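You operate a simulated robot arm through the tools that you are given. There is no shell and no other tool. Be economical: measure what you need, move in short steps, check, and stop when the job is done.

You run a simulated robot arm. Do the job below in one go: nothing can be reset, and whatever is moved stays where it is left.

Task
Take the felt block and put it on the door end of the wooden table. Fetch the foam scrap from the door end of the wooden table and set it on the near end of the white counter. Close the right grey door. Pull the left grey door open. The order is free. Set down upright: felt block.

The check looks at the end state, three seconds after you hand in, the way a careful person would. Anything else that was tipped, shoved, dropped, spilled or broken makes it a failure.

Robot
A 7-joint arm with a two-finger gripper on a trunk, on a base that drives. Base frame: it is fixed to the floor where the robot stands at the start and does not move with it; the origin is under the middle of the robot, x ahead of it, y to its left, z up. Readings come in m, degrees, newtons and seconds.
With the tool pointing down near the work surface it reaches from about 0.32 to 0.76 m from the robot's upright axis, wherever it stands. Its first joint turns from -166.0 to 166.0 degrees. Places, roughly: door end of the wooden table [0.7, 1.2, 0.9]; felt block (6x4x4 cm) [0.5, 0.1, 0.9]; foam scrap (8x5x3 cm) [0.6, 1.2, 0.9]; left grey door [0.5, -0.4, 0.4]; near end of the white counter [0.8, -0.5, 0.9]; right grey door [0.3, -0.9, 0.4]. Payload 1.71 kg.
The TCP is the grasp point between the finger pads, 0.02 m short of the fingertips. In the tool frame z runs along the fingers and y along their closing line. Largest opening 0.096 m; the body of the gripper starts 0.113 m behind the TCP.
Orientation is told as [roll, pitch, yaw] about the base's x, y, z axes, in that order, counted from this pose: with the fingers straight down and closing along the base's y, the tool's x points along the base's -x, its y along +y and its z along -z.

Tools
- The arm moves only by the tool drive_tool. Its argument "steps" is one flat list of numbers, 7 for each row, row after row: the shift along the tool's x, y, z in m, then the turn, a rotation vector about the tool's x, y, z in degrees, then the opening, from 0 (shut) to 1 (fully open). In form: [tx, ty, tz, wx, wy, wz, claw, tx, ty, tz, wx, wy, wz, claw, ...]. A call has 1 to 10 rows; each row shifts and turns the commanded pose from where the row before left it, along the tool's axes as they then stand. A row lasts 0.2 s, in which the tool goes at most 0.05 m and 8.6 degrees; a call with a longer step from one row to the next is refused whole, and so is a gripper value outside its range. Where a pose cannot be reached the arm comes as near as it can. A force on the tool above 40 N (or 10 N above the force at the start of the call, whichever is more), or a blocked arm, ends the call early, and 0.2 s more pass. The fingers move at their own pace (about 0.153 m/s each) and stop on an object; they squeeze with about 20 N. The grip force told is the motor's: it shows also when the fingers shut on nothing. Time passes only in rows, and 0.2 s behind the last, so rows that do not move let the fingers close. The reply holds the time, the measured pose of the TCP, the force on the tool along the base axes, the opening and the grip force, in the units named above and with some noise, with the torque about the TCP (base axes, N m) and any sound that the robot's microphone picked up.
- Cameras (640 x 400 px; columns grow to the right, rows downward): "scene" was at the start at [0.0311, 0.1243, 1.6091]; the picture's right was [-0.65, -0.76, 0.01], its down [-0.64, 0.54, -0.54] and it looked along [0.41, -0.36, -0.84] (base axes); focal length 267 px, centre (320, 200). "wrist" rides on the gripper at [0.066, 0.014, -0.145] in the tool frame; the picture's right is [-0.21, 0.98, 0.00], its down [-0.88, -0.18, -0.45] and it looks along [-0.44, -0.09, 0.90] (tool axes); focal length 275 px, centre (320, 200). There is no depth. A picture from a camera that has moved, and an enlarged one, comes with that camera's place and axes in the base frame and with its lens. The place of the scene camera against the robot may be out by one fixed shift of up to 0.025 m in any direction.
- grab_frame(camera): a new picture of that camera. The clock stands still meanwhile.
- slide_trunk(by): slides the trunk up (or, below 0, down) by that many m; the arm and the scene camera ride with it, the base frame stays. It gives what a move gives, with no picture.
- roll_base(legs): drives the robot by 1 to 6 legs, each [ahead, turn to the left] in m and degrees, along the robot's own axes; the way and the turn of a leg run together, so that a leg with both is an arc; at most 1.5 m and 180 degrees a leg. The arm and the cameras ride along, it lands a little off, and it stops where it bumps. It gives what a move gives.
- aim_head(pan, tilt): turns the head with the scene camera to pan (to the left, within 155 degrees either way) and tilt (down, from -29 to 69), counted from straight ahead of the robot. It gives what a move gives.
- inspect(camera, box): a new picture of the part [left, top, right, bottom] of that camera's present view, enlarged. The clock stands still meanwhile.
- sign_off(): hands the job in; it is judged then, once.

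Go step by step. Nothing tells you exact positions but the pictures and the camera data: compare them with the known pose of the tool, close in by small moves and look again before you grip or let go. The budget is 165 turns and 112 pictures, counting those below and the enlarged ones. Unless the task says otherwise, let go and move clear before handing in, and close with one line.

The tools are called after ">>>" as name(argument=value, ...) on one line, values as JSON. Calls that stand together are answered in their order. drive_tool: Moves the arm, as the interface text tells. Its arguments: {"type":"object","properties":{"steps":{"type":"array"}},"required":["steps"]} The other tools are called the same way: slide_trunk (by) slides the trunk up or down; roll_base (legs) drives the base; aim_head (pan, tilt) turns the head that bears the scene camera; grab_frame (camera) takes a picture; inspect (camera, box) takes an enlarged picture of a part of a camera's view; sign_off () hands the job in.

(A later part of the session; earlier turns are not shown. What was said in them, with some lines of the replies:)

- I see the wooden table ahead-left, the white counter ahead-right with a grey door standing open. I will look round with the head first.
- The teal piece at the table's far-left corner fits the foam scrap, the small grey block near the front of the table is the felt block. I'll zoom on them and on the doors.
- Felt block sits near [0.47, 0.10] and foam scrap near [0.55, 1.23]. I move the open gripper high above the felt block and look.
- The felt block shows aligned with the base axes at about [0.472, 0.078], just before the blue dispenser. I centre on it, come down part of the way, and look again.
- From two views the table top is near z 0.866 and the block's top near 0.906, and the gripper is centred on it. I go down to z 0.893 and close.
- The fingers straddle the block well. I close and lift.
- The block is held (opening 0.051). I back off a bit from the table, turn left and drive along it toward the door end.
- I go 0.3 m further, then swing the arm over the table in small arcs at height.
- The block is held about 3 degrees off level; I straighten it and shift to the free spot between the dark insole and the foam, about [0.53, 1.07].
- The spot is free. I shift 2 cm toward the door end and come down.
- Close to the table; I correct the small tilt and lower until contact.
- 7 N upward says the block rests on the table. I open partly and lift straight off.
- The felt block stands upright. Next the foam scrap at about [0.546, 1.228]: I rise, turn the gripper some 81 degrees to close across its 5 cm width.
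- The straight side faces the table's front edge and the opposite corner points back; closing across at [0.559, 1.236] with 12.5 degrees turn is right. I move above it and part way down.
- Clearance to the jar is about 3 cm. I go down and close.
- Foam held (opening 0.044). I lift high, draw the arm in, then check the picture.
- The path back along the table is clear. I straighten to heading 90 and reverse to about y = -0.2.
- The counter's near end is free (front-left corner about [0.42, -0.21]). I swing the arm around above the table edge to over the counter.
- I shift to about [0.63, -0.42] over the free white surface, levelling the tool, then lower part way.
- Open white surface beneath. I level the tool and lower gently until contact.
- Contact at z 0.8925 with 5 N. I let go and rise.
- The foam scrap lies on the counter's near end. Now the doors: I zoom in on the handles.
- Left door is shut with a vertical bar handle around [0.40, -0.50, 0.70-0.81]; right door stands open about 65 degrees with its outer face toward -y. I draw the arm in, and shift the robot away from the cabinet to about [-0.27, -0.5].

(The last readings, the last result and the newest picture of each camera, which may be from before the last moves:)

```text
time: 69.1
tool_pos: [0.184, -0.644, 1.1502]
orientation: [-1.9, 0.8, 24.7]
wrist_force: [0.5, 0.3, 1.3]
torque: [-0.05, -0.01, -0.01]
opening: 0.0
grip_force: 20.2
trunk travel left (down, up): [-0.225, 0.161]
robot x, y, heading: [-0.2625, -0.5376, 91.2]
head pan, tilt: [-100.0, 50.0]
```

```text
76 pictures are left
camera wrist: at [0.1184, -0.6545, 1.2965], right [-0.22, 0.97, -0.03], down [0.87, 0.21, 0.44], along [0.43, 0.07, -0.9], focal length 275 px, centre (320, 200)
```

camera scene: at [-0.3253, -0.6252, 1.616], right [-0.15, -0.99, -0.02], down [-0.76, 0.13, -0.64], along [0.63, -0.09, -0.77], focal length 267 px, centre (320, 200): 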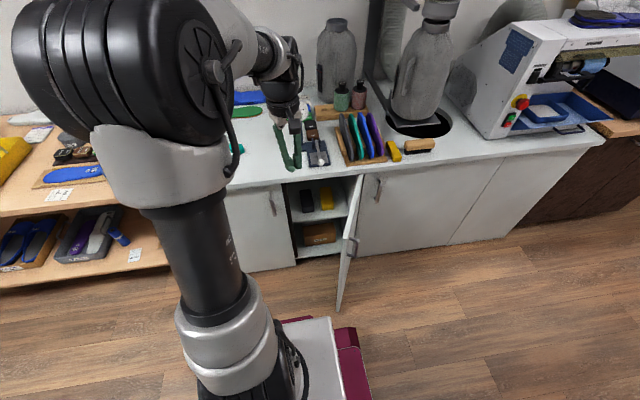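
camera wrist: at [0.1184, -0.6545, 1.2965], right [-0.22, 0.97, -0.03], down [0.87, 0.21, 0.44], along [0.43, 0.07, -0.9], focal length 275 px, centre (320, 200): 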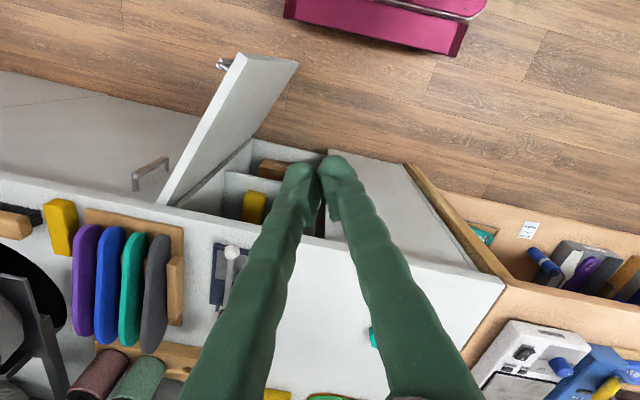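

The robot stands clear at [-0.26, -0.54]. I first close the right door: fingers shut, I go over to its outer side near [0.19, -0.92] and lower there.

>>> drive_tool(steps=[0, 0, 0, 0, 0, 8.2, 0, 0, 0, 0, 0, 0, 8.2, 0, 0, 0, 0, 0, 0, 8.2, 0, 0, 0, 0, -1.9, -0.8, 0, 0, -0.001, -0.046, 0, 0, 0, 0, 0, -0.001, -0.046, 0, 0, 0, 0, 0, -0.001, -0.046, 0, 0, 0, 0, 0, -0.001, -0.046, 0, 0, 0, 0, 0, -0.001, -0.046, 0, 0, 0, 0, 0, -0.001, -0.046, 0, 0, 0, 0, 0])

>>> grab_frame(camera="wrist")

```text
time: 71.3
tool_pos: [0.1923, -0.9252, 1.1502]
orientation: [0.1, -0.6, 0.2]
wrist_force: [-0.1, -0.1, 0.8]
torque: [0.04, -0.01, 0.01]
opening: 0.0
grip_force: 19.5
trunk travel left (down, up): [-0.225, 0.161]
robot x, y, heading: [-0.2664, -0.5374, 91.5]
head pan, tilt: [-100.0, 50.0]
```

```text
75 pictures are left
camera wrist: at [0.1247, -0.9103, 1.2943], right [0.2, 0.98, 0.0], down [0.87, -0.18, 0.45], along [0.45, -0.09, -0.89], focal length 275 px, centre (320, 200)
```

wrist: 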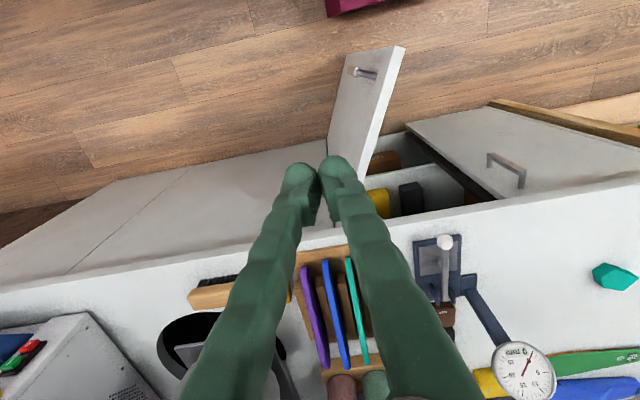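

>>> drive_tool(steps=[0, 0, 0.045, 0, 0, 0, 0, 0, 0, 0.045, 0, 0, 0, 0, 0, 0, 0.045, 0, 0, 0, 0, 0, 0, 0.045, 0, 0, 0, 0, 0, 0, 0.045, 0, 0, 0, 0, 0, 0, 0.045, 0, 0, 0, 0, 0, 0, 0.045, 0, 0, 0, 0, 0, 0, 0.045, 0, 0, 0, 0])

>>> grab_frame(camera="wrist")

>>> grab_frame(camera="scene")

```text
time: 73.1
tool_pos: [0.1961, -0.9234, 0.7915]
orientation: [-0.2, -0.7, 0.1]
wrist_force: [1.1, -0.2, -0.2]
torque: [0.01, 0.03, -0.01]
opening: 0.0
grip_force: 19.7
trunk travel left (down, up): [-0.225, 0.161]
robot x, y, heading: [-0.2573, -0.5382, 91.5]
head pan, tilt: [-100.0, 50.0]
```

```text
74 pictures are left
camera wrist: at [0.1277, -0.9093, 0.9372], right [0.2, 0.98, 0.0], down [0.87, -0.18, 0.46], along [0.45, -0.09, -0.89], focal length 275 px, centre (320, 200)
```

wrist: 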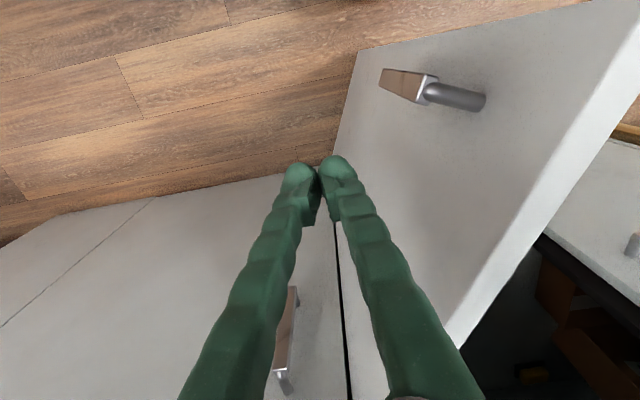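

```text
73 pictures are left
camera scene: at [-0.3249, -0.6261, 1.6159], right [-0.15, -0.99, -0.02], down [-0.76, 0.13, -0.64], along [0.63, -0.08, -0.77], focal length 267 px, centre (320, 200)
```

scene: 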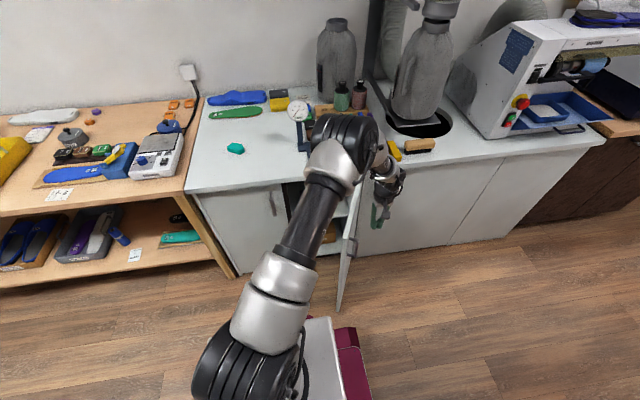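

The shut fingers are beside the door's outer face, below its top edge and clear of the handle. I push it along its arc toward closing.

>>> drive_tool(steps=[-0.0095, 0.0315, 0, 0, 0, 0, 0, -0.0095, 0.0315, 0, 0, 0, 0, 0, -0.01, 0.023, 0, 0, 0, 0, 0, -0.0145, 0.028, 0, 0, 0, 0, 0, -0.0145, 0.028, 0, 0, 0, 0, 0, -0.0175, 0.019, 0, 0, 0, 0, 0, -0.0175, 0.019, 0, 0, 0, 0, 0])

>>> grab_frame(camera="wrist")

```text
time: 74.7
tool_pos: [0.2891, -0.7404, 0.7916]
orientation: [-0.1, -0.5, 0.1]
wrist_force: [0.0, 0.5, -0.9]
torque: [-0.01, 0.02, -0.03]
opening: 0.0
grip_force: 19.6
trunk travel left (down, up): [-0.225, 0.161]
robot x, y, heading: [-0.2578, -0.5377, 91.1]
head pan, tilt: [-100.0, 50.0]
```

```text
72 pictures are left
camera wrist: at [0.2208, -0.7268, 0.9371], right [0.2, 0.98, 0.0], down [0.87, -0.18, 0.45], along [0.45, -0.09, -0.89], focal length 275 px, centre (320, 200)
```

wrist: 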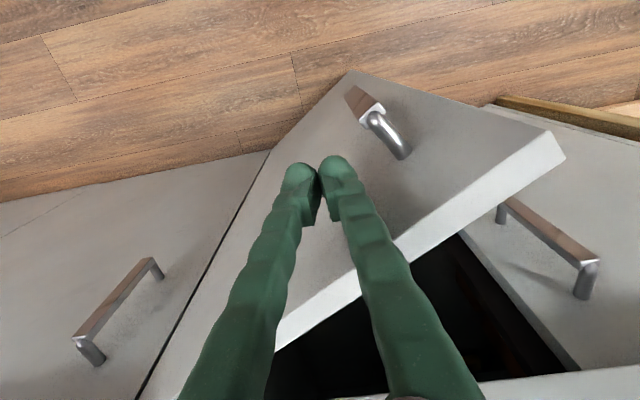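

The door follows nicely. I continue along the arc.

>>> drive_tool(steps=[-0.023, 0.0135, 0, 0, 0, 0, 0, -0.023, 0.0135, 0, 0, 0, 0, 0, -0.018, 0.006, 0, 0, 0, 0, 0, -0.015, 0.004, 0, 0, 0, 0, 0])

>>> grab_frame(camera="wrist")

```text
time: 75.7
tool_pos: [0.3669, -0.7028, 0.7924]
orientation: [-0.1, -0.7, 0.1]
wrist_force: [-0.1, 0.6, 0.1]
torque: [-0.02, 0.03, -0.02]
opening: 0.0
grip_force: 20.2
trunk travel left (down, up): [-0.225, 0.161]
robot x, y, heading: [-0.261, -0.5384, 91.1]
head pan, tilt: [-100.0, 50.0]
```

```text
71 pictures are left
camera wrist: at [0.2983, -0.6893, 0.938], right [0.2, 0.98, 0.0], down [0.87, -0.18, 0.46], along [0.45, -0.09, -0.89], focal length 275 px, centre (320, 200)
```

wrist: 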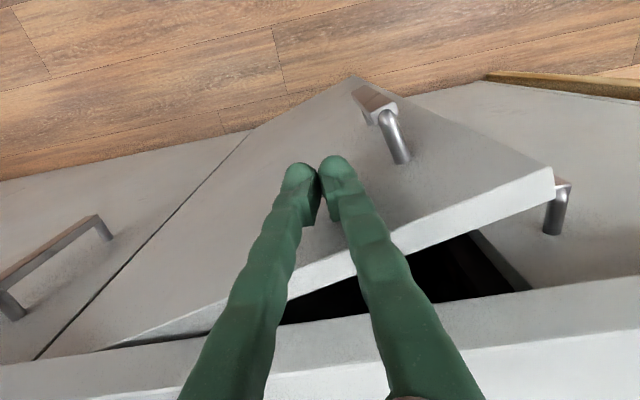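

About 15 degrees remain. I tilt the fingers so the tips lead, then press it shut in small steps.

>>> drive_tool(steps=[0, 0, 0, 0, -8, 0, 0, 0, 0, 0, 0, -8, 0, 0, -0.0096, 0, 0.0028, 0, 0, 0, 0, -0.0096, 0, 0.0028, 0, 0, 0, 0])

>>> grab_frame(camera="wrist")

```text
time: 76.7
tool_pos: [0.387, -0.7032, 0.7932]
orientation: [-0.1, -16.6, 0.2]
wrist_force: [0.3, -0.3, 0.4]
torque: [0.03, -0.01, 0.03]
opening: 0.0002
grip_force: 20.1
trunk travel left (down, up): [-0.225, 0.161]
robot x, y, heading: [-0.2587, -0.5419, 91.2]
head pan, tilt: [-100.0, 50.0]
```

```text
70 pictures are left
camera wrist: at [0.2814, -0.6895, 0.9133], right [0.2, 0.98, 0.06], down [0.71, -0.18, 0.68], along [0.67, -0.09, -0.73], focal length 275 px, centre (320, 200)
```

wrist: 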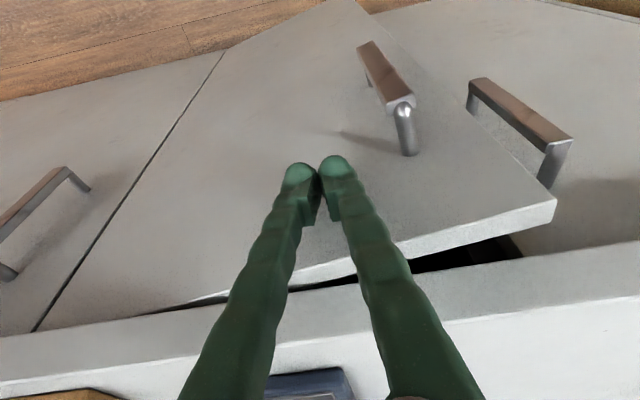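

>>> drive_tool(steps=[-0.0077, 0, 0.0023, 0, 0, 0, 0, -0.0077, 0, 0.0023, 0, 0, 0, 0, 0, 0, 0, 0, 0, 0, 0])

>>> grab_frame(camera="wrist")

```text
time: 77.5
tool_pos: [0.4033, -0.7035, 0.7921]
orientation: [-0.2, -16.7, 0.1]
wrist_force: [0.0, 1.0, -0.2]
torque: [0.03, -0.01, -0.01]
opening: 0.0
grip_force: 19.5
trunk travel left (down, up): [-0.225, 0.161]
robot x, y, heading: [-0.2569, -0.5398, 91.5]
head pan, tilt: [-100.0, 50.0]
```

```text
69 pictures are left
camera wrist: at [0.2973, -0.69, 0.9132], right [0.2, 0.98, 0.06], down [0.71, -0.18, 0.68], along [0.67, -0.09, -0.73], focal length 275 px, centre (320, 200)
```

wrist: 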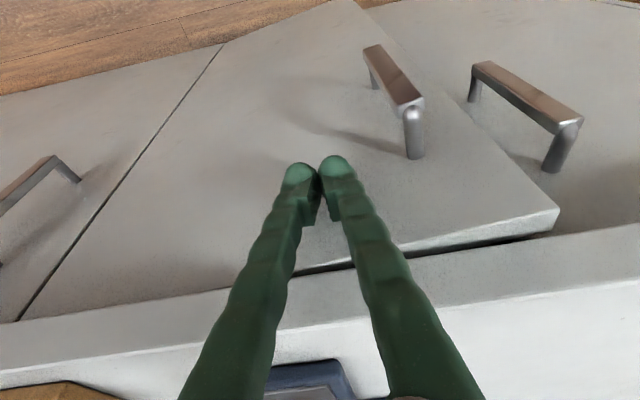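

>>> drive_tool(steps=[-0.0058, 0, 0.0017, 0, 0, 0, 0, -0.0058, 0, 0.0017, 0, 0, 0, 0, -0.0038, 0, 0.0011, 0, 0, 0, 0, 0, 0, 0, 0, 0, 0, 0])

>>> grab_frame(camera="wrist")

```text
time: 78.5
tool_pos: [0.4192, -0.703, 0.7933]
orientation: [-0.2, -16.7, 0.2]
wrist_force: [0.4, 0.1, 0.3]
torque: [0.01, -0.02, -0.01]
opening: 0.0
grip_force: 19.6
trunk travel left (down, up): [-0.225, 0.161]
robot x, y, heading: [-0.2612, -0.5399, 91.3]
head pan, tilt: [-100.0, 50.0]
```

```text
68 pictures are left
camera wrist: at [0.3132, -0.6898, 0.9136], right [0.2, 0.98, 0.06], down [0.71, -0.18, 0.68], along [0.67, -0.09, -0.73], focal length 275 px, centre (320, 200)
```

wrist: 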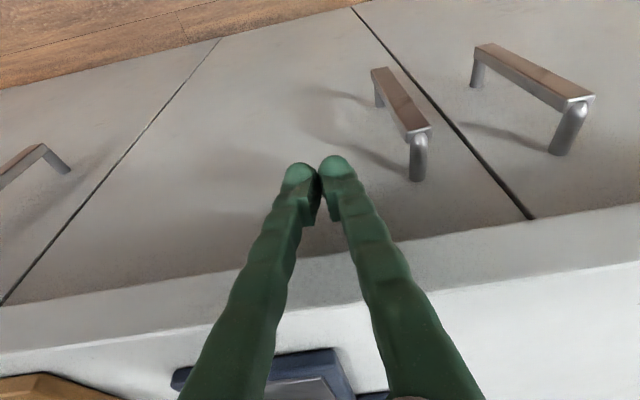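

The door now looks flush. One more gentle press to feel the stop.

>>> drive_tool(steps=[-0.0029, 0, 0.0009, 0, 0, 0, 0, -0.0029, 0, 0.0009, 0, 0, 0, 0, 0, 0, 0, 0, 0, 0, 0])

>>> inspect(camera="wrist", box=[340, 40, 600, 240])

```text
time: 79.3
tool_pos: [0.426, -0.7027, 0.7911]
orientation: [-0.2, -16.7, 0.1]
wrist_force: [0.7, -0.1, 0.1]
torque: [-0.03, 0.0, 0.04]
opening: 0.0
grip_force: 20.8
trunk travel left (down, up): [-0.225, 0.161]
robot x, y, heading: [-0.2576, -0.5371, 91.6]
head pan, tilt: [-100.0, 50.0]
```

```text
2.00 times, centred on (470, 140) of wrist
camera zoom: at [0.3199, -0.6897, 0.9132], right [0.2, 0.98, 0.06], down [0.71, -0.18, 0.68], along [0.67, -0.09, -0.73], focal length 551 px, centre (20, 320)
```

zoom: 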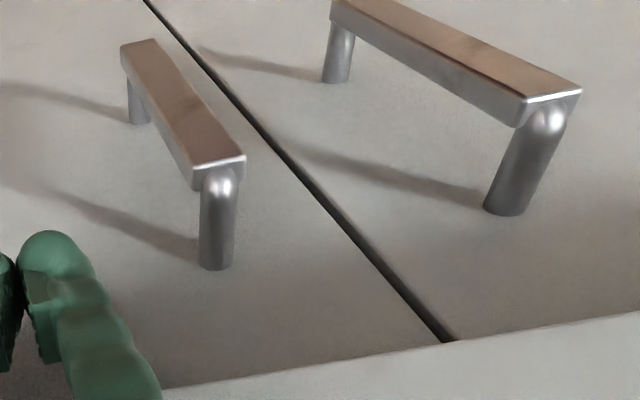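

>>> drive_tool(steps=[-0.0038, 0, 0.0011, 0, 0, 0, 0, -0.0038, 0, 0.0011, 0, 0, 0, 0, 0, 0, 0, 0, 0, 0, 0])

>>> grab_frame(camera="wrist")

```text
time: 80.1
tool_pos: [0.4276, -0.7031, 0.7909]
orientation: [0.0, -16.3, 0.1]
wrist_force: [-37.4, 3.6, 0.4]
torque: [-0.1, -1.39, -0.42]
opening: 0.0001
grip_force: 29.9
trunk travel left (down, up): [-0.225, 0.161]
robot x, y, heading: [-0.2612, -0.5388, 91.4]
head pan, tilt: [-100.0, 50.0]
```

```text
66 pictures are left
camera wrist: at [0.3236, -0.6901, 0.9136], right [0.2, 0.98, 0.06], down [0.72, -0.18, 0.67], along [0.67, -0.09, -0.74], focal length 275 px, centre (320, 200)
```

wrist: 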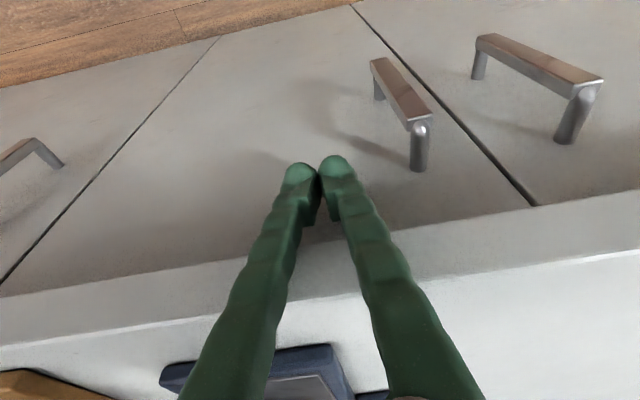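

The stop at 37 N was taken ~4 cm above the TCP - that is the counter's lip, not the door. I back off, shift away from the handle, tilt more and press the door itself lower down.

>>> drive_tool(steps=[0.025, 0, 0, 0, 0, 0, 0, 0, -0.035, 0, 0, -8, 0, 0, 0, 0, 0, 0, -8, 0, 0, 0.02, 0, 0.035, 0, 0, 0, 0, 0.015, 0, 0.026, 0, 0, 0, 0])

>>> grab_frame(camera="wrist")

```text
time: 81.3
tool_pos: [0.4152, -0.7393, 0.714]
orientation: [-0.1, -32.8, 0.2]
wrist_force: [0.4, -0.1, -0.2]
torque: [0.04, -0.01, -0.01]
opening: 0.0001
grip_force: 29.5
trunk travel left (down, up): [-0.225, 0.161]
robot x, y, heading: [-0.2569, -0.538, 91.3]
head pan, tilt: [-100.0, 50.0]
```

```text
65 pictures are left
camera wrist: at [0.2806, -0.7255, 0.8021], right [0.17, 0.98, 0.11], down [0.5, -0.18, 0.85], along [0.85, -0.09, -0.52], focal length 275 px, centre (320, 200)
```

wrist: 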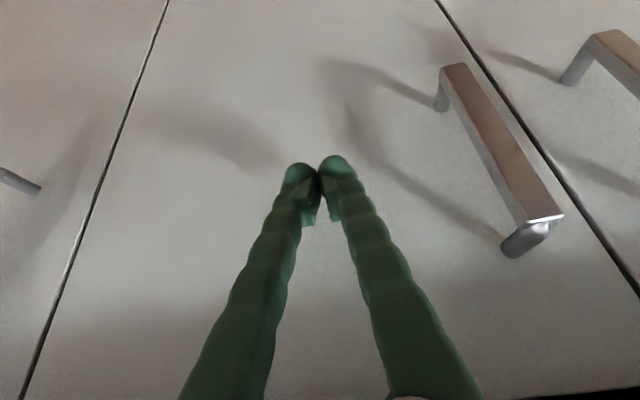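

>>> drive_tool(steps=[-0.0034, 0, 0.0022, 0, 0, 0, 0, -0.0034, 0, 0.0022, 0, 0, 0, 0, -0.0034, 0, 0.0022, 0, 0, 0, 0, -0.0034, 0, 0.0022, 0, 0, 0, 0])

```text
time: 82.3
tool_pos: [0.4291, -0.7391, 0.7151]
orientation: [-0.1, -32.6, 0.2]
wrist_force: [-0.1, 0.0, 0.1]
torque: [-0.04, -0.02, -0.01]
opening: 0.0
grip_force: 30.0
trunk travel left (down, up): [-0.225, 0.161]
robot x, y, heading: [-0.2628, -0.5414, 91.4]
head pan, tilt: [-100.0, 50.0]
```

>>> drive_tool(steps=[-0.0034, 0, 0.0022, 0, 0, 0, 0, -0.0034, 0, 0.0022, 0, 0, 0, 0, -0.0034, 0, 0.0022, 0, 0, 0, 0, -0.0034, 0, 0.0022, 0, 0, 0, 0])

>>> grab_frame(camera="wrist")

```text
time: 83.3
tool_pos: [0.4364, -0.7288, 0.7146]
orientation: [-1.2, -31.8, 0.8]
wrist_force: [-8.7, -2.7, -1.9]
torque: [-0.02, 0.09, -0.13]
opening: 0.0
grip_force: 29.3
trunk travel left (down, up): [-0.225, 0.161]
robot x, y, heading: [-0.261, -0.538, 91.4]
head pan, tilt: [-100.0, 50.0]
stopped in row 4: the force on the tool passed its limit at 45 N (the readings are from after the stop); the commanded pose is now the measured one
```

```text
64 pictures are left
camera wrist: at [0.3034, -0.7137, 0.8029], right [0.17, 0.98, 0.09], down [0.51, -0.17, 0.84], along [0.84, -0.1, -0.53], focal length 275 px, centre (320, 200)
```

wrist: 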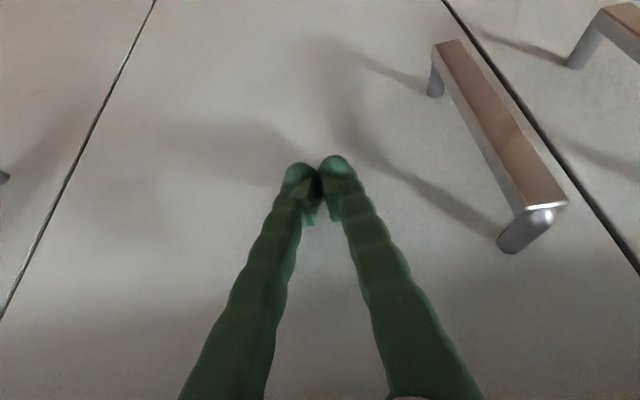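

A hard stop on the door itself: it is fully closed. Now the left door: I back off, raise a bit and move along to its handle, opening the fingers, to look.

>>> drive_tool(steps=[0.028, 0, -0.018, 0, 0, 0, 0, 0.028, 0, -0.018, 0, 0, 0, 0, 0.028, 0, -0.018, 0, 0, 0, 0, -0.024, 0, -0.038, 0, 0, 0, 0, 0, 0.046, 0, 0, 0, 0, 0, 0, 0.046, 0, 0, 0, 0, 0, 0, 0.046, 0, 0, 0, 0, 0.5, 0, 0.046, 0, 0, 0, 0, 1, 0, 0.04, 0, 0, 0, 0, 1])

>>> grab_frame(camera="wrist")

```text
time: 85.3
tool_pos: [0.3388, -0.5029, 0.7589]
orientation: [-1.2, -32.0, 0.7]
wrist_force: [-0.1, -0.8, -0.7]
torque: [0.02, -0.04, 0.01]
opening: 0.096
grip_force: 0.0
trunk travel left (down, up): [-0.225, 0.161]
robot x, y, heading: [-0.2567, -0.5419, 91.4]
head pan, tilt: [-100.0, 50.0]
```

```text
63 pictures are left
camera wrist: at [0.2054, -0.488, 0.8464], right [0.17, 0.98, 0.09], down [0.51, -0.17, 0.85], along [0.84, -0.1, -0.53], focal length 275 px, centre (320, 200)
```

wrist: 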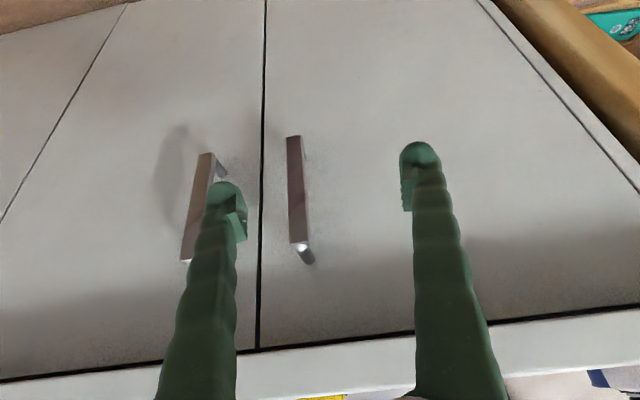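

The left handle is a vertical bar at y ≈ -0.533, z ≈ 0.63-0.755. I line up in front of it, partly open, and look again to fix its depth.

>>> drive_tool(steps=[0, -0.015, 0.02, -0.65, 0, 1.2, 0.7, 0.002, -0.015, 0.02, 0, 0, 0, 0.7, 0.002, 0, 0.0225, 0, 0, 0, 0.7])

>>> grab_frame(camera="wrist")

```text
time: 86.1
tool_pos: [0.3689, -0.5332, 0.7016]
orientation: [0.3, -32.1, -0.8]
wrist_force: [0.2, 0.1, -0.6]
torque: [0.0, 0.01, 0.0]
opening: 0.0673
grip_force: 0.1
trunk travel left (down, up): [-0.225, 0.161]
robot x, y, heading: [-0.2587, -0.539, 91.5]
head pan, tilt: [-100.0, 50.0]
```

```text
62 pictures are left
camera wrist: at [0.2353, -0.5193, 0.7901], right [0.18, 0.98, 0.11], down [0.5, -0.19, 0.84], along [0.84, -0.1, -0.53], focal length 275 px, centre (320, 200)
```

wrist: 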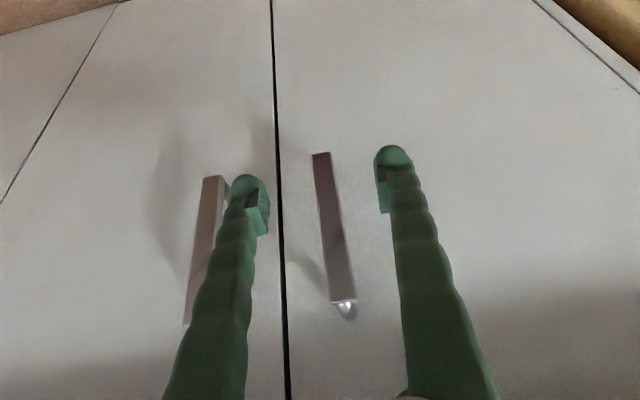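

The bar is at x ≈ 0.413, y ≈ -0.535, z 0.64-0.75. I go in 4.5 cm so it sits between the fingers, then close.

>>> drive_tool(steps=[-0.013, 0, 0.008, 0, 0, 0, 0.7, -0.013, 0, 0.008, 0, 0, 0, 0.7, -0.013, 0, 0.008, 0, 0, 0, 0.7, 0, 0, 0, 0, 0, 0, 0.7])

>>> grab_frame(camera="wrist")

```text
time: 87.1
tool_pos: [0.4137, -0.5282, 0.7022]
orientation: [-0.1, -32.1, -0.4]
wrist_force: [0.1, 0.9, 0.1]
torque: [-0.03, 0.01, -0.01]
opening: 0.0672
grip_force: 0.1
trunk travel left (down, up): [-0.225, 0.161]
robot x, y, heading: [-0.2631, -0.5403, 91.2]
head pan, tilt: [-100.0, 50.0]
```

```text
61 pictures are left
camera wrist: at [0.2814, -0.5135, 0.7912], right [0.18, 0.98, 0.11], down [0.5, -0.19, 0.84], along [0.84, -0.1, -0.53], focal length 275 px, centre (320, 200)
```

wrist: 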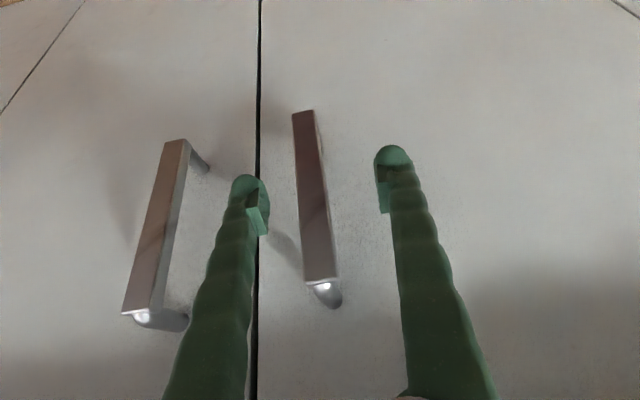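

>>> drive_tool(steps=[-0.003, -0.003, 0.002, 0, 0, 0, 0.5, 0, 0, 0, 0, 0, 0, 0, 0, 0, 0, 0, 0, 0, 0, 0, 0, 0, 0, 0, 0, 0])

>>> grab_frame(camera="wrist")

```text
time: 88.1
tool_pos: [0.418, -0.5332, 0.7022]
orientation: [0.3, -32.1, -0.5]
wrist_force: [1.5, 8.4, -3.6]
torque: [0.06, -0.07, 0.03]
opening: 0.0109
grip_force: 34.9
trunk travel left (down, up): [-0.225, 0.161]
robot x, y, heading: [-0.2622, -0.5363, 91.3]
head pan, tilt: [-100.0, 50.0]
```

```text
60 pictures are left
camera wrist: at [0.2845, -0.5194, 0.7911], right [0.18, 0.98, 0.11], down [0.5, -0.19, 0.84], along [0.84, -0.1, -0.53], focal length 275 px, centre (320, 200)
```

wrist: 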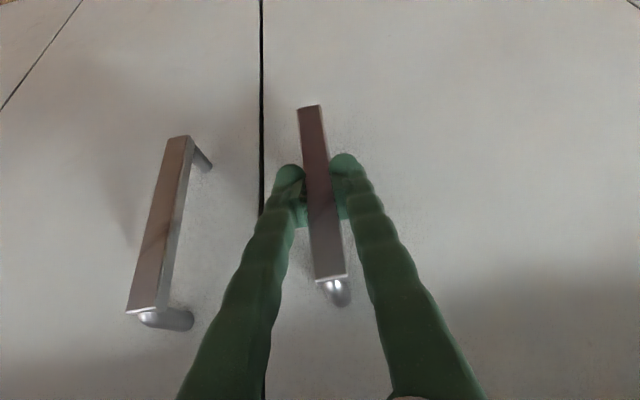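

The bar is firmly held (opening 0.011). I pull along the arc about the hinge near [0.455, -0.235], 7 degrees a row.

>>> drive_tool(steps=[0.0305, 0.0067, -0.0191, 3.71, 0, 5.94, 0, 0.0305, 0.0067, -0.0191, 3.71, 0, 5.94, 0, 0.0305, 0.0067, -0.0191, 3.71, 0, 5.94, 0])

>>> grab_frame(camera="wrist")

```text
time: 88.9
tool_pos: [0.313, -0.4996, 0.7024]
orientation: [0.2, -32.0, -21.7]
wrist_force: [5.5, 12.7, -7.4]
torque: [0.25, 0.34, 0.16]
opening: 0.0107
grip_force: 35.1
trunk travel left (down, up): [-0.225, 0.161]
robot x, y, heading: [-0.2626, -0.5398, 91.2]
head pan, tilt: [-100.0, 50.0]
```

```text
59 pictures are left
camera wrist: at [0.195, -0.4395, 0.7917], right [0.52, 0.85, 0.11], down [0.4, -0.36, 0.84], along [0.75, -0.39, -0.53], focal length 275 px, centre (320, 200)
```

wrist: 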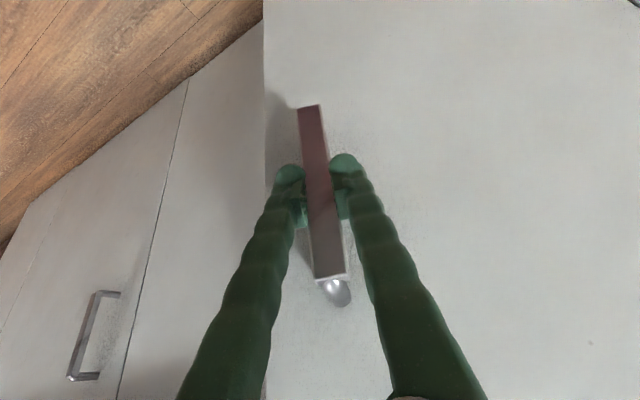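

It opens well, low forces. Continue.

>>> drive_tool(steps=[0.0305, 0.0067, -0.0191, 3.71, 0, 5.94, 0, 0.0305, 0.0067, -0.0191, 3.71, 0, 5.94, 0, 0.0305, 0.0067, -0.0191, 3.71, 0, 5.94, 0, 0.0305, 0.0067, -0.0191, 3.71, 0, 5.94, 0])

>>> grab_frame(camera="wrist")

>>> grab_frame(camera="scene")

```text
time: 89.9
tool_pos: [0.2049, -0.4015, 0.7043]
orientation: [0.0, -31.8, -49.9]
wrist_force: [-9.8, -5.2, -15.8]
torque: [-0.27, -0.12, 0.03]
opening: 0.0105
grip_force: 35.3
trunk travel left (down, up): [-0.225, 0.161]
robot x, y, heading: [-0.2625, -0.5365, 91.2]
head pan, tilt: [-100.0, 50.0]
```

```text
58 pictures are left
camera wrist: at [0.1302, -0.2917, 0.7926], right [0.86, 0.5, 0.11], down [0.19, -0.51, 0.84], along [0.47, -0.7, -0.53], focal length 275 px, centre (320, 200)
```

wrist: 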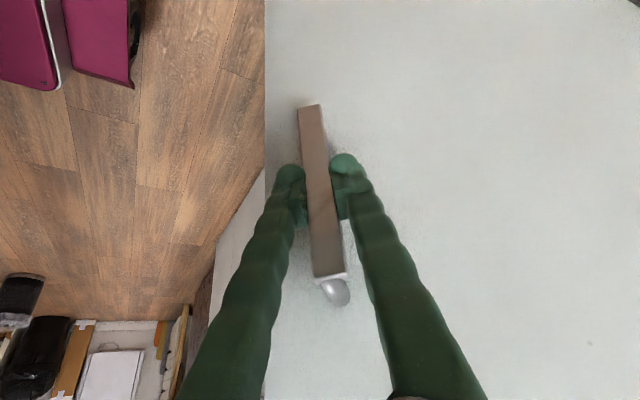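

```text
57 pictures are left
camera scene: at [-0.3272, -0.57, 1.6183], right [-0.15, -0.99, 0.02], down [-0.76, 0.1, -0.65], along [0.64, -0.11, -0.76], focal length 267 px, centre (320, 200)
```

scene: 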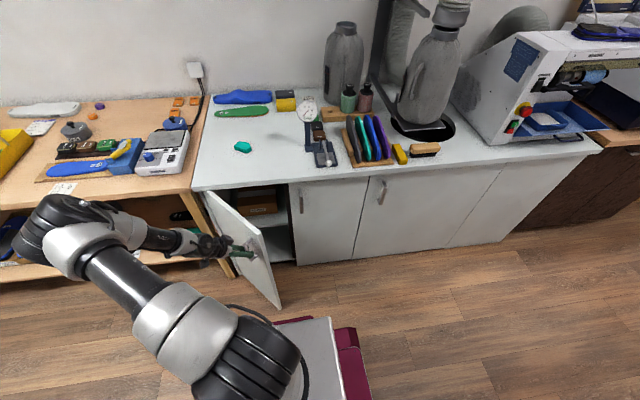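

About 50 degrees open and the right door stays shut. I continue three more rows.

>>> drive_tool(steps=[0.0305, 0.0067, -0.0191, 3.71, 0, 5.94, 0, 0.0305, 0.0067, -0.0191, 3.71, 0, 5.94, 0, 0.0305, 0.0067, -0.0191, 3.71, 0, 5.94, 0])

>>> grab_frame(camera="scene")

```text
time: 90.7
tool_pos: [0.1631, -0.2997, 0.705]
orientation: [0.1, -31.9, -70.6]
wrist_force: [-14.5, -2.3, -7.6]
torque: [0.15, 0.22, 0.03]
opening: 0.0107
grip_force: 35.2
trunk travel left (down, up): [-0.225, 0.161]
robot x, y, heading: [-0.2545, -0.5402, 91.3]
head pan, tilt: [-100.0, 50.0]
```

```text
56 pictures are left
camera scene: at [-0.328, -0.5702, 1.6183], right [-0.15, -0.99, 0.02], down [-0.76, 0.1, -0.65], along [0.64, -0.11, -0.76], focal length 267 px, centre (320, 200)
```

scene: 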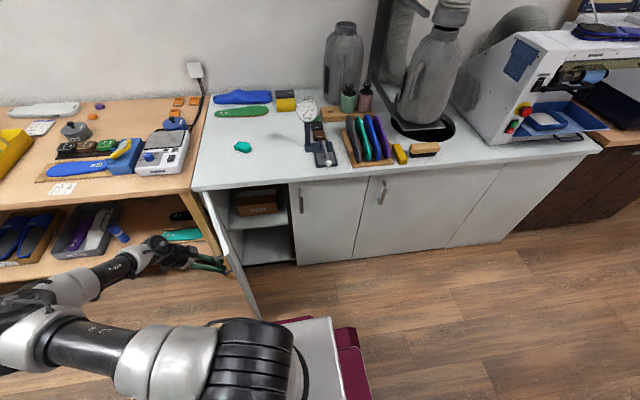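

Opened about 71 degrees. One last row, then release and back away along the fingers.

>>> drive_tool(steps=[0.0305, 0.0067, -0.0191, 3.71, 0, 5.94, 0, 0, 0, 0, 0, 0, 0, 0])

>>> drive_tool(steps=[0, 0, 0, 0, 0, 0, 0.35, 0, 0, 0, 0, 0, 0, 0.35])

>>> drive_tool(steps=[0, 0, -0.02, 0, 0, 0, 0.35, 0, 0, -0.03, 0, 0, 0, 0.35, 0, 0, -0.03, 0, 0, 0, 0.35])

>>> grab_frame(camera="wrist")

>>> grab_frame(camera="scene")

```text
time: 91.3
tool_pos: [0.1559, -0.2653, 0.7045]
orientation: [0.1, -31.9, -77.7]
wrist_force: [-15.9, -2.1, -15.4]
torque: [0.6, 0.35, -0.13]
opening: 0.0108
grip_force: 35.2
trunk travel left (down, up): [-0.225, 0.161]
robot x, y, heading: [-0.2593, -0.5403, 91.4]
head pan, tilt: [-100.0, 50.0]
```

```text
time: 91.9
tool_pos: [0.1585, -0.2651, 0.7065]
orientation: [0.3, -31.9, -77.8]
wrist_force: [0.0, -0.4, 0.7]
torque: [0.02, 0.01, 0.05]
opening: 0.0339
grip_force: 0.1
trunk travel left (down, up): [-0.225, 0.161]
robot x, y, heading: [-0.2626, -0.5391, 91.3]
head pan, tilt: [-100.0, 50.0]
```

```text
time: 92.7
tool_pos: [0.1489, -0.2248, 0.7718]
orientation: [0.2, -31.9, -77.7]
wrist_force: [0.0, 1.3, 0.6]
torque: [-0.01, 0.0, 0.02]
opening: 0.0335
grip_force: 0.2
trunk travel left (down, up): [-0.225, 0.161]
robot x, y, heading: [-0.2593, -0.5398, 91.3]
head pan, tilt: [-100.0, 50.0]
```

```text
55 pictures are left
camera wrist: at [0.1327, -0.0931, 0.8615], right [0.99, 0.04, 0.11], down [-0.07, -0.54, 0.84], along [0.09, -0.84, -0.53], focal length 275 px, centre (320, 200)
```

wrist: 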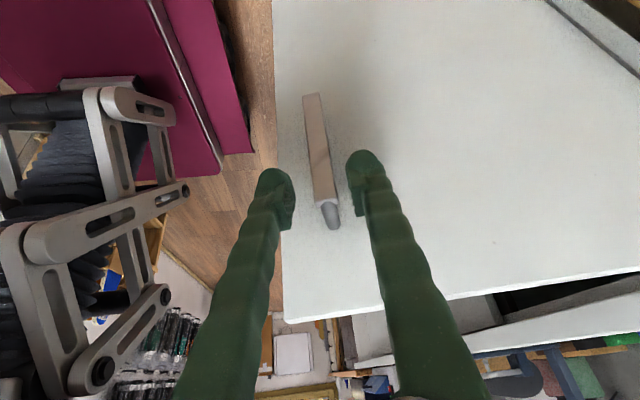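

```text
54 pictures are left
camera scene: at [-0.3269, -0.5718, 1.6184], right [-0.15, -0.99, 0.02], down [-0.76, 0.11, -0.65], along [0.64, -0.11, -0.76], focal length 267 px, centre (320, 200)
```

scene: 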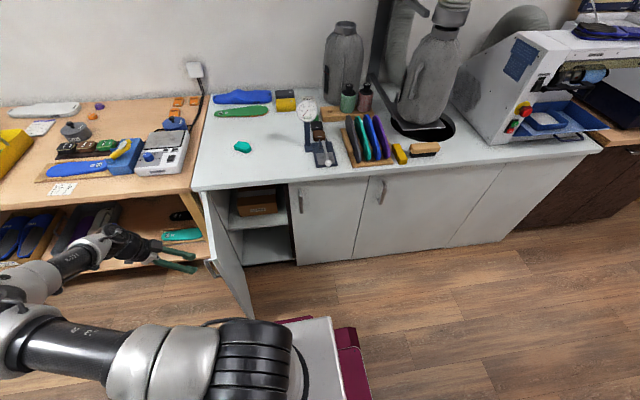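

Both doors are as asked. I back off a bit more and check the whole scene, including the felt block from afar.

>>> drive_tool(steps=[0, 0, -0.04, 0, 0, 0, 0.35, 0, 0, -0.04, 0, 0, 0, 0.35])

>>> inspect(camera="scene", box=[180, 80, 440, 320])

>>> aim_head(pan=-25, tilt=20)

>>> grab_frame(camera="scene")

```text
time: 93.3
tool_pos: [0.1405, -0.1816, 0.8396]
orientation: [0.2, -31.9, -77.7]
wrist_force: [-0.2, 0.3, 0.0]
torque: [0.0, 0.02, -0.01]
opening: 0.0337
grip_force: 0.0
trunk travel left (down, up): [-0.225, 0.161]
robot x, y, heading: [-0.26, -0.5375, 91.4]
head pan, tilt: [-100.0, 50.0]
```

```text
1.67 times, centred on (310, 200) of scene
camera zoom: at [-0.3271, -0.5719, 1.6184], right [-0.15, -0.99, 0.02], down [-0.76, 0.11, -0.65], along [0.64, -0.11, -0.76], focal length 445 px, centre (337, 200)
```

zoom: 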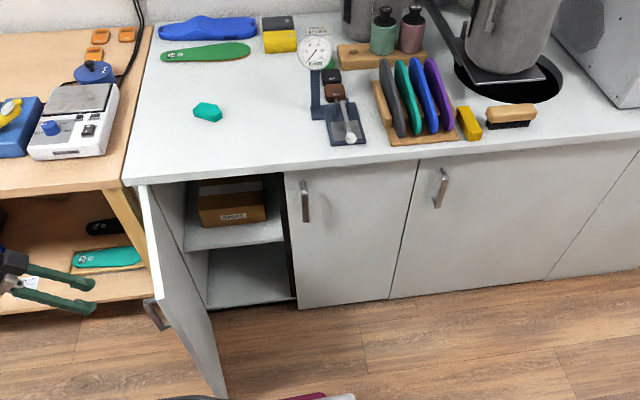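

```text
time: 94.7
tool_pos: [0.1414, -0.1818, 0.8383]
orientation: [0.0, -31.8, -77.8]
wrist_force: [0.5, 0.4, 0.1]
torque: [0.03, 0.03, 0.01]
opening: 0.0335
grip_force: 0.0
trunk travel left (down, up): [-0.225, 0.161]
robot x, y, heading: [-0.2595, -0.5389, 91.5]
head pan, tilt: [-25.0, 20.0]
```

```text
52 pictures are left
camera scene: at [-0.3653, -0.474, 1.6623], right [0.92, -0.4, 0.01], down [-0.14, -0.33, -0.93], along [0.38, 0.85, -0.36], focal length 267 px, centre (320, 200)
```

scene: 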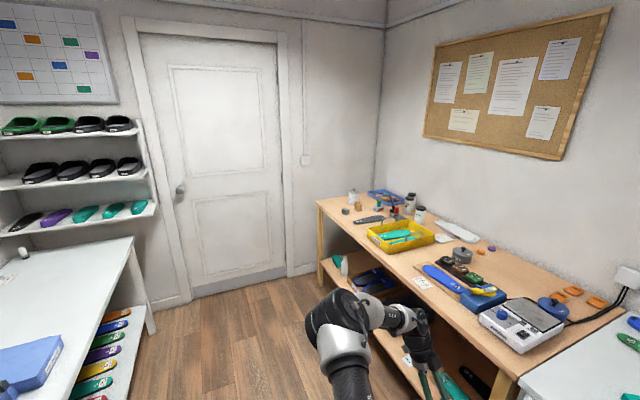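

Felt block stands at the door end, the foam scrap lies on the counter's near end, the right door is shut and the left one open, and the gripper is clear. I hand in.

>>> sign_off()

```text
The job is handed in.
```

The job is handed in: the felt block is upright on the door end of the table, the foam scrap is on the near end of the counter, the right grey door is closed and the left one is open about 78 degrees.
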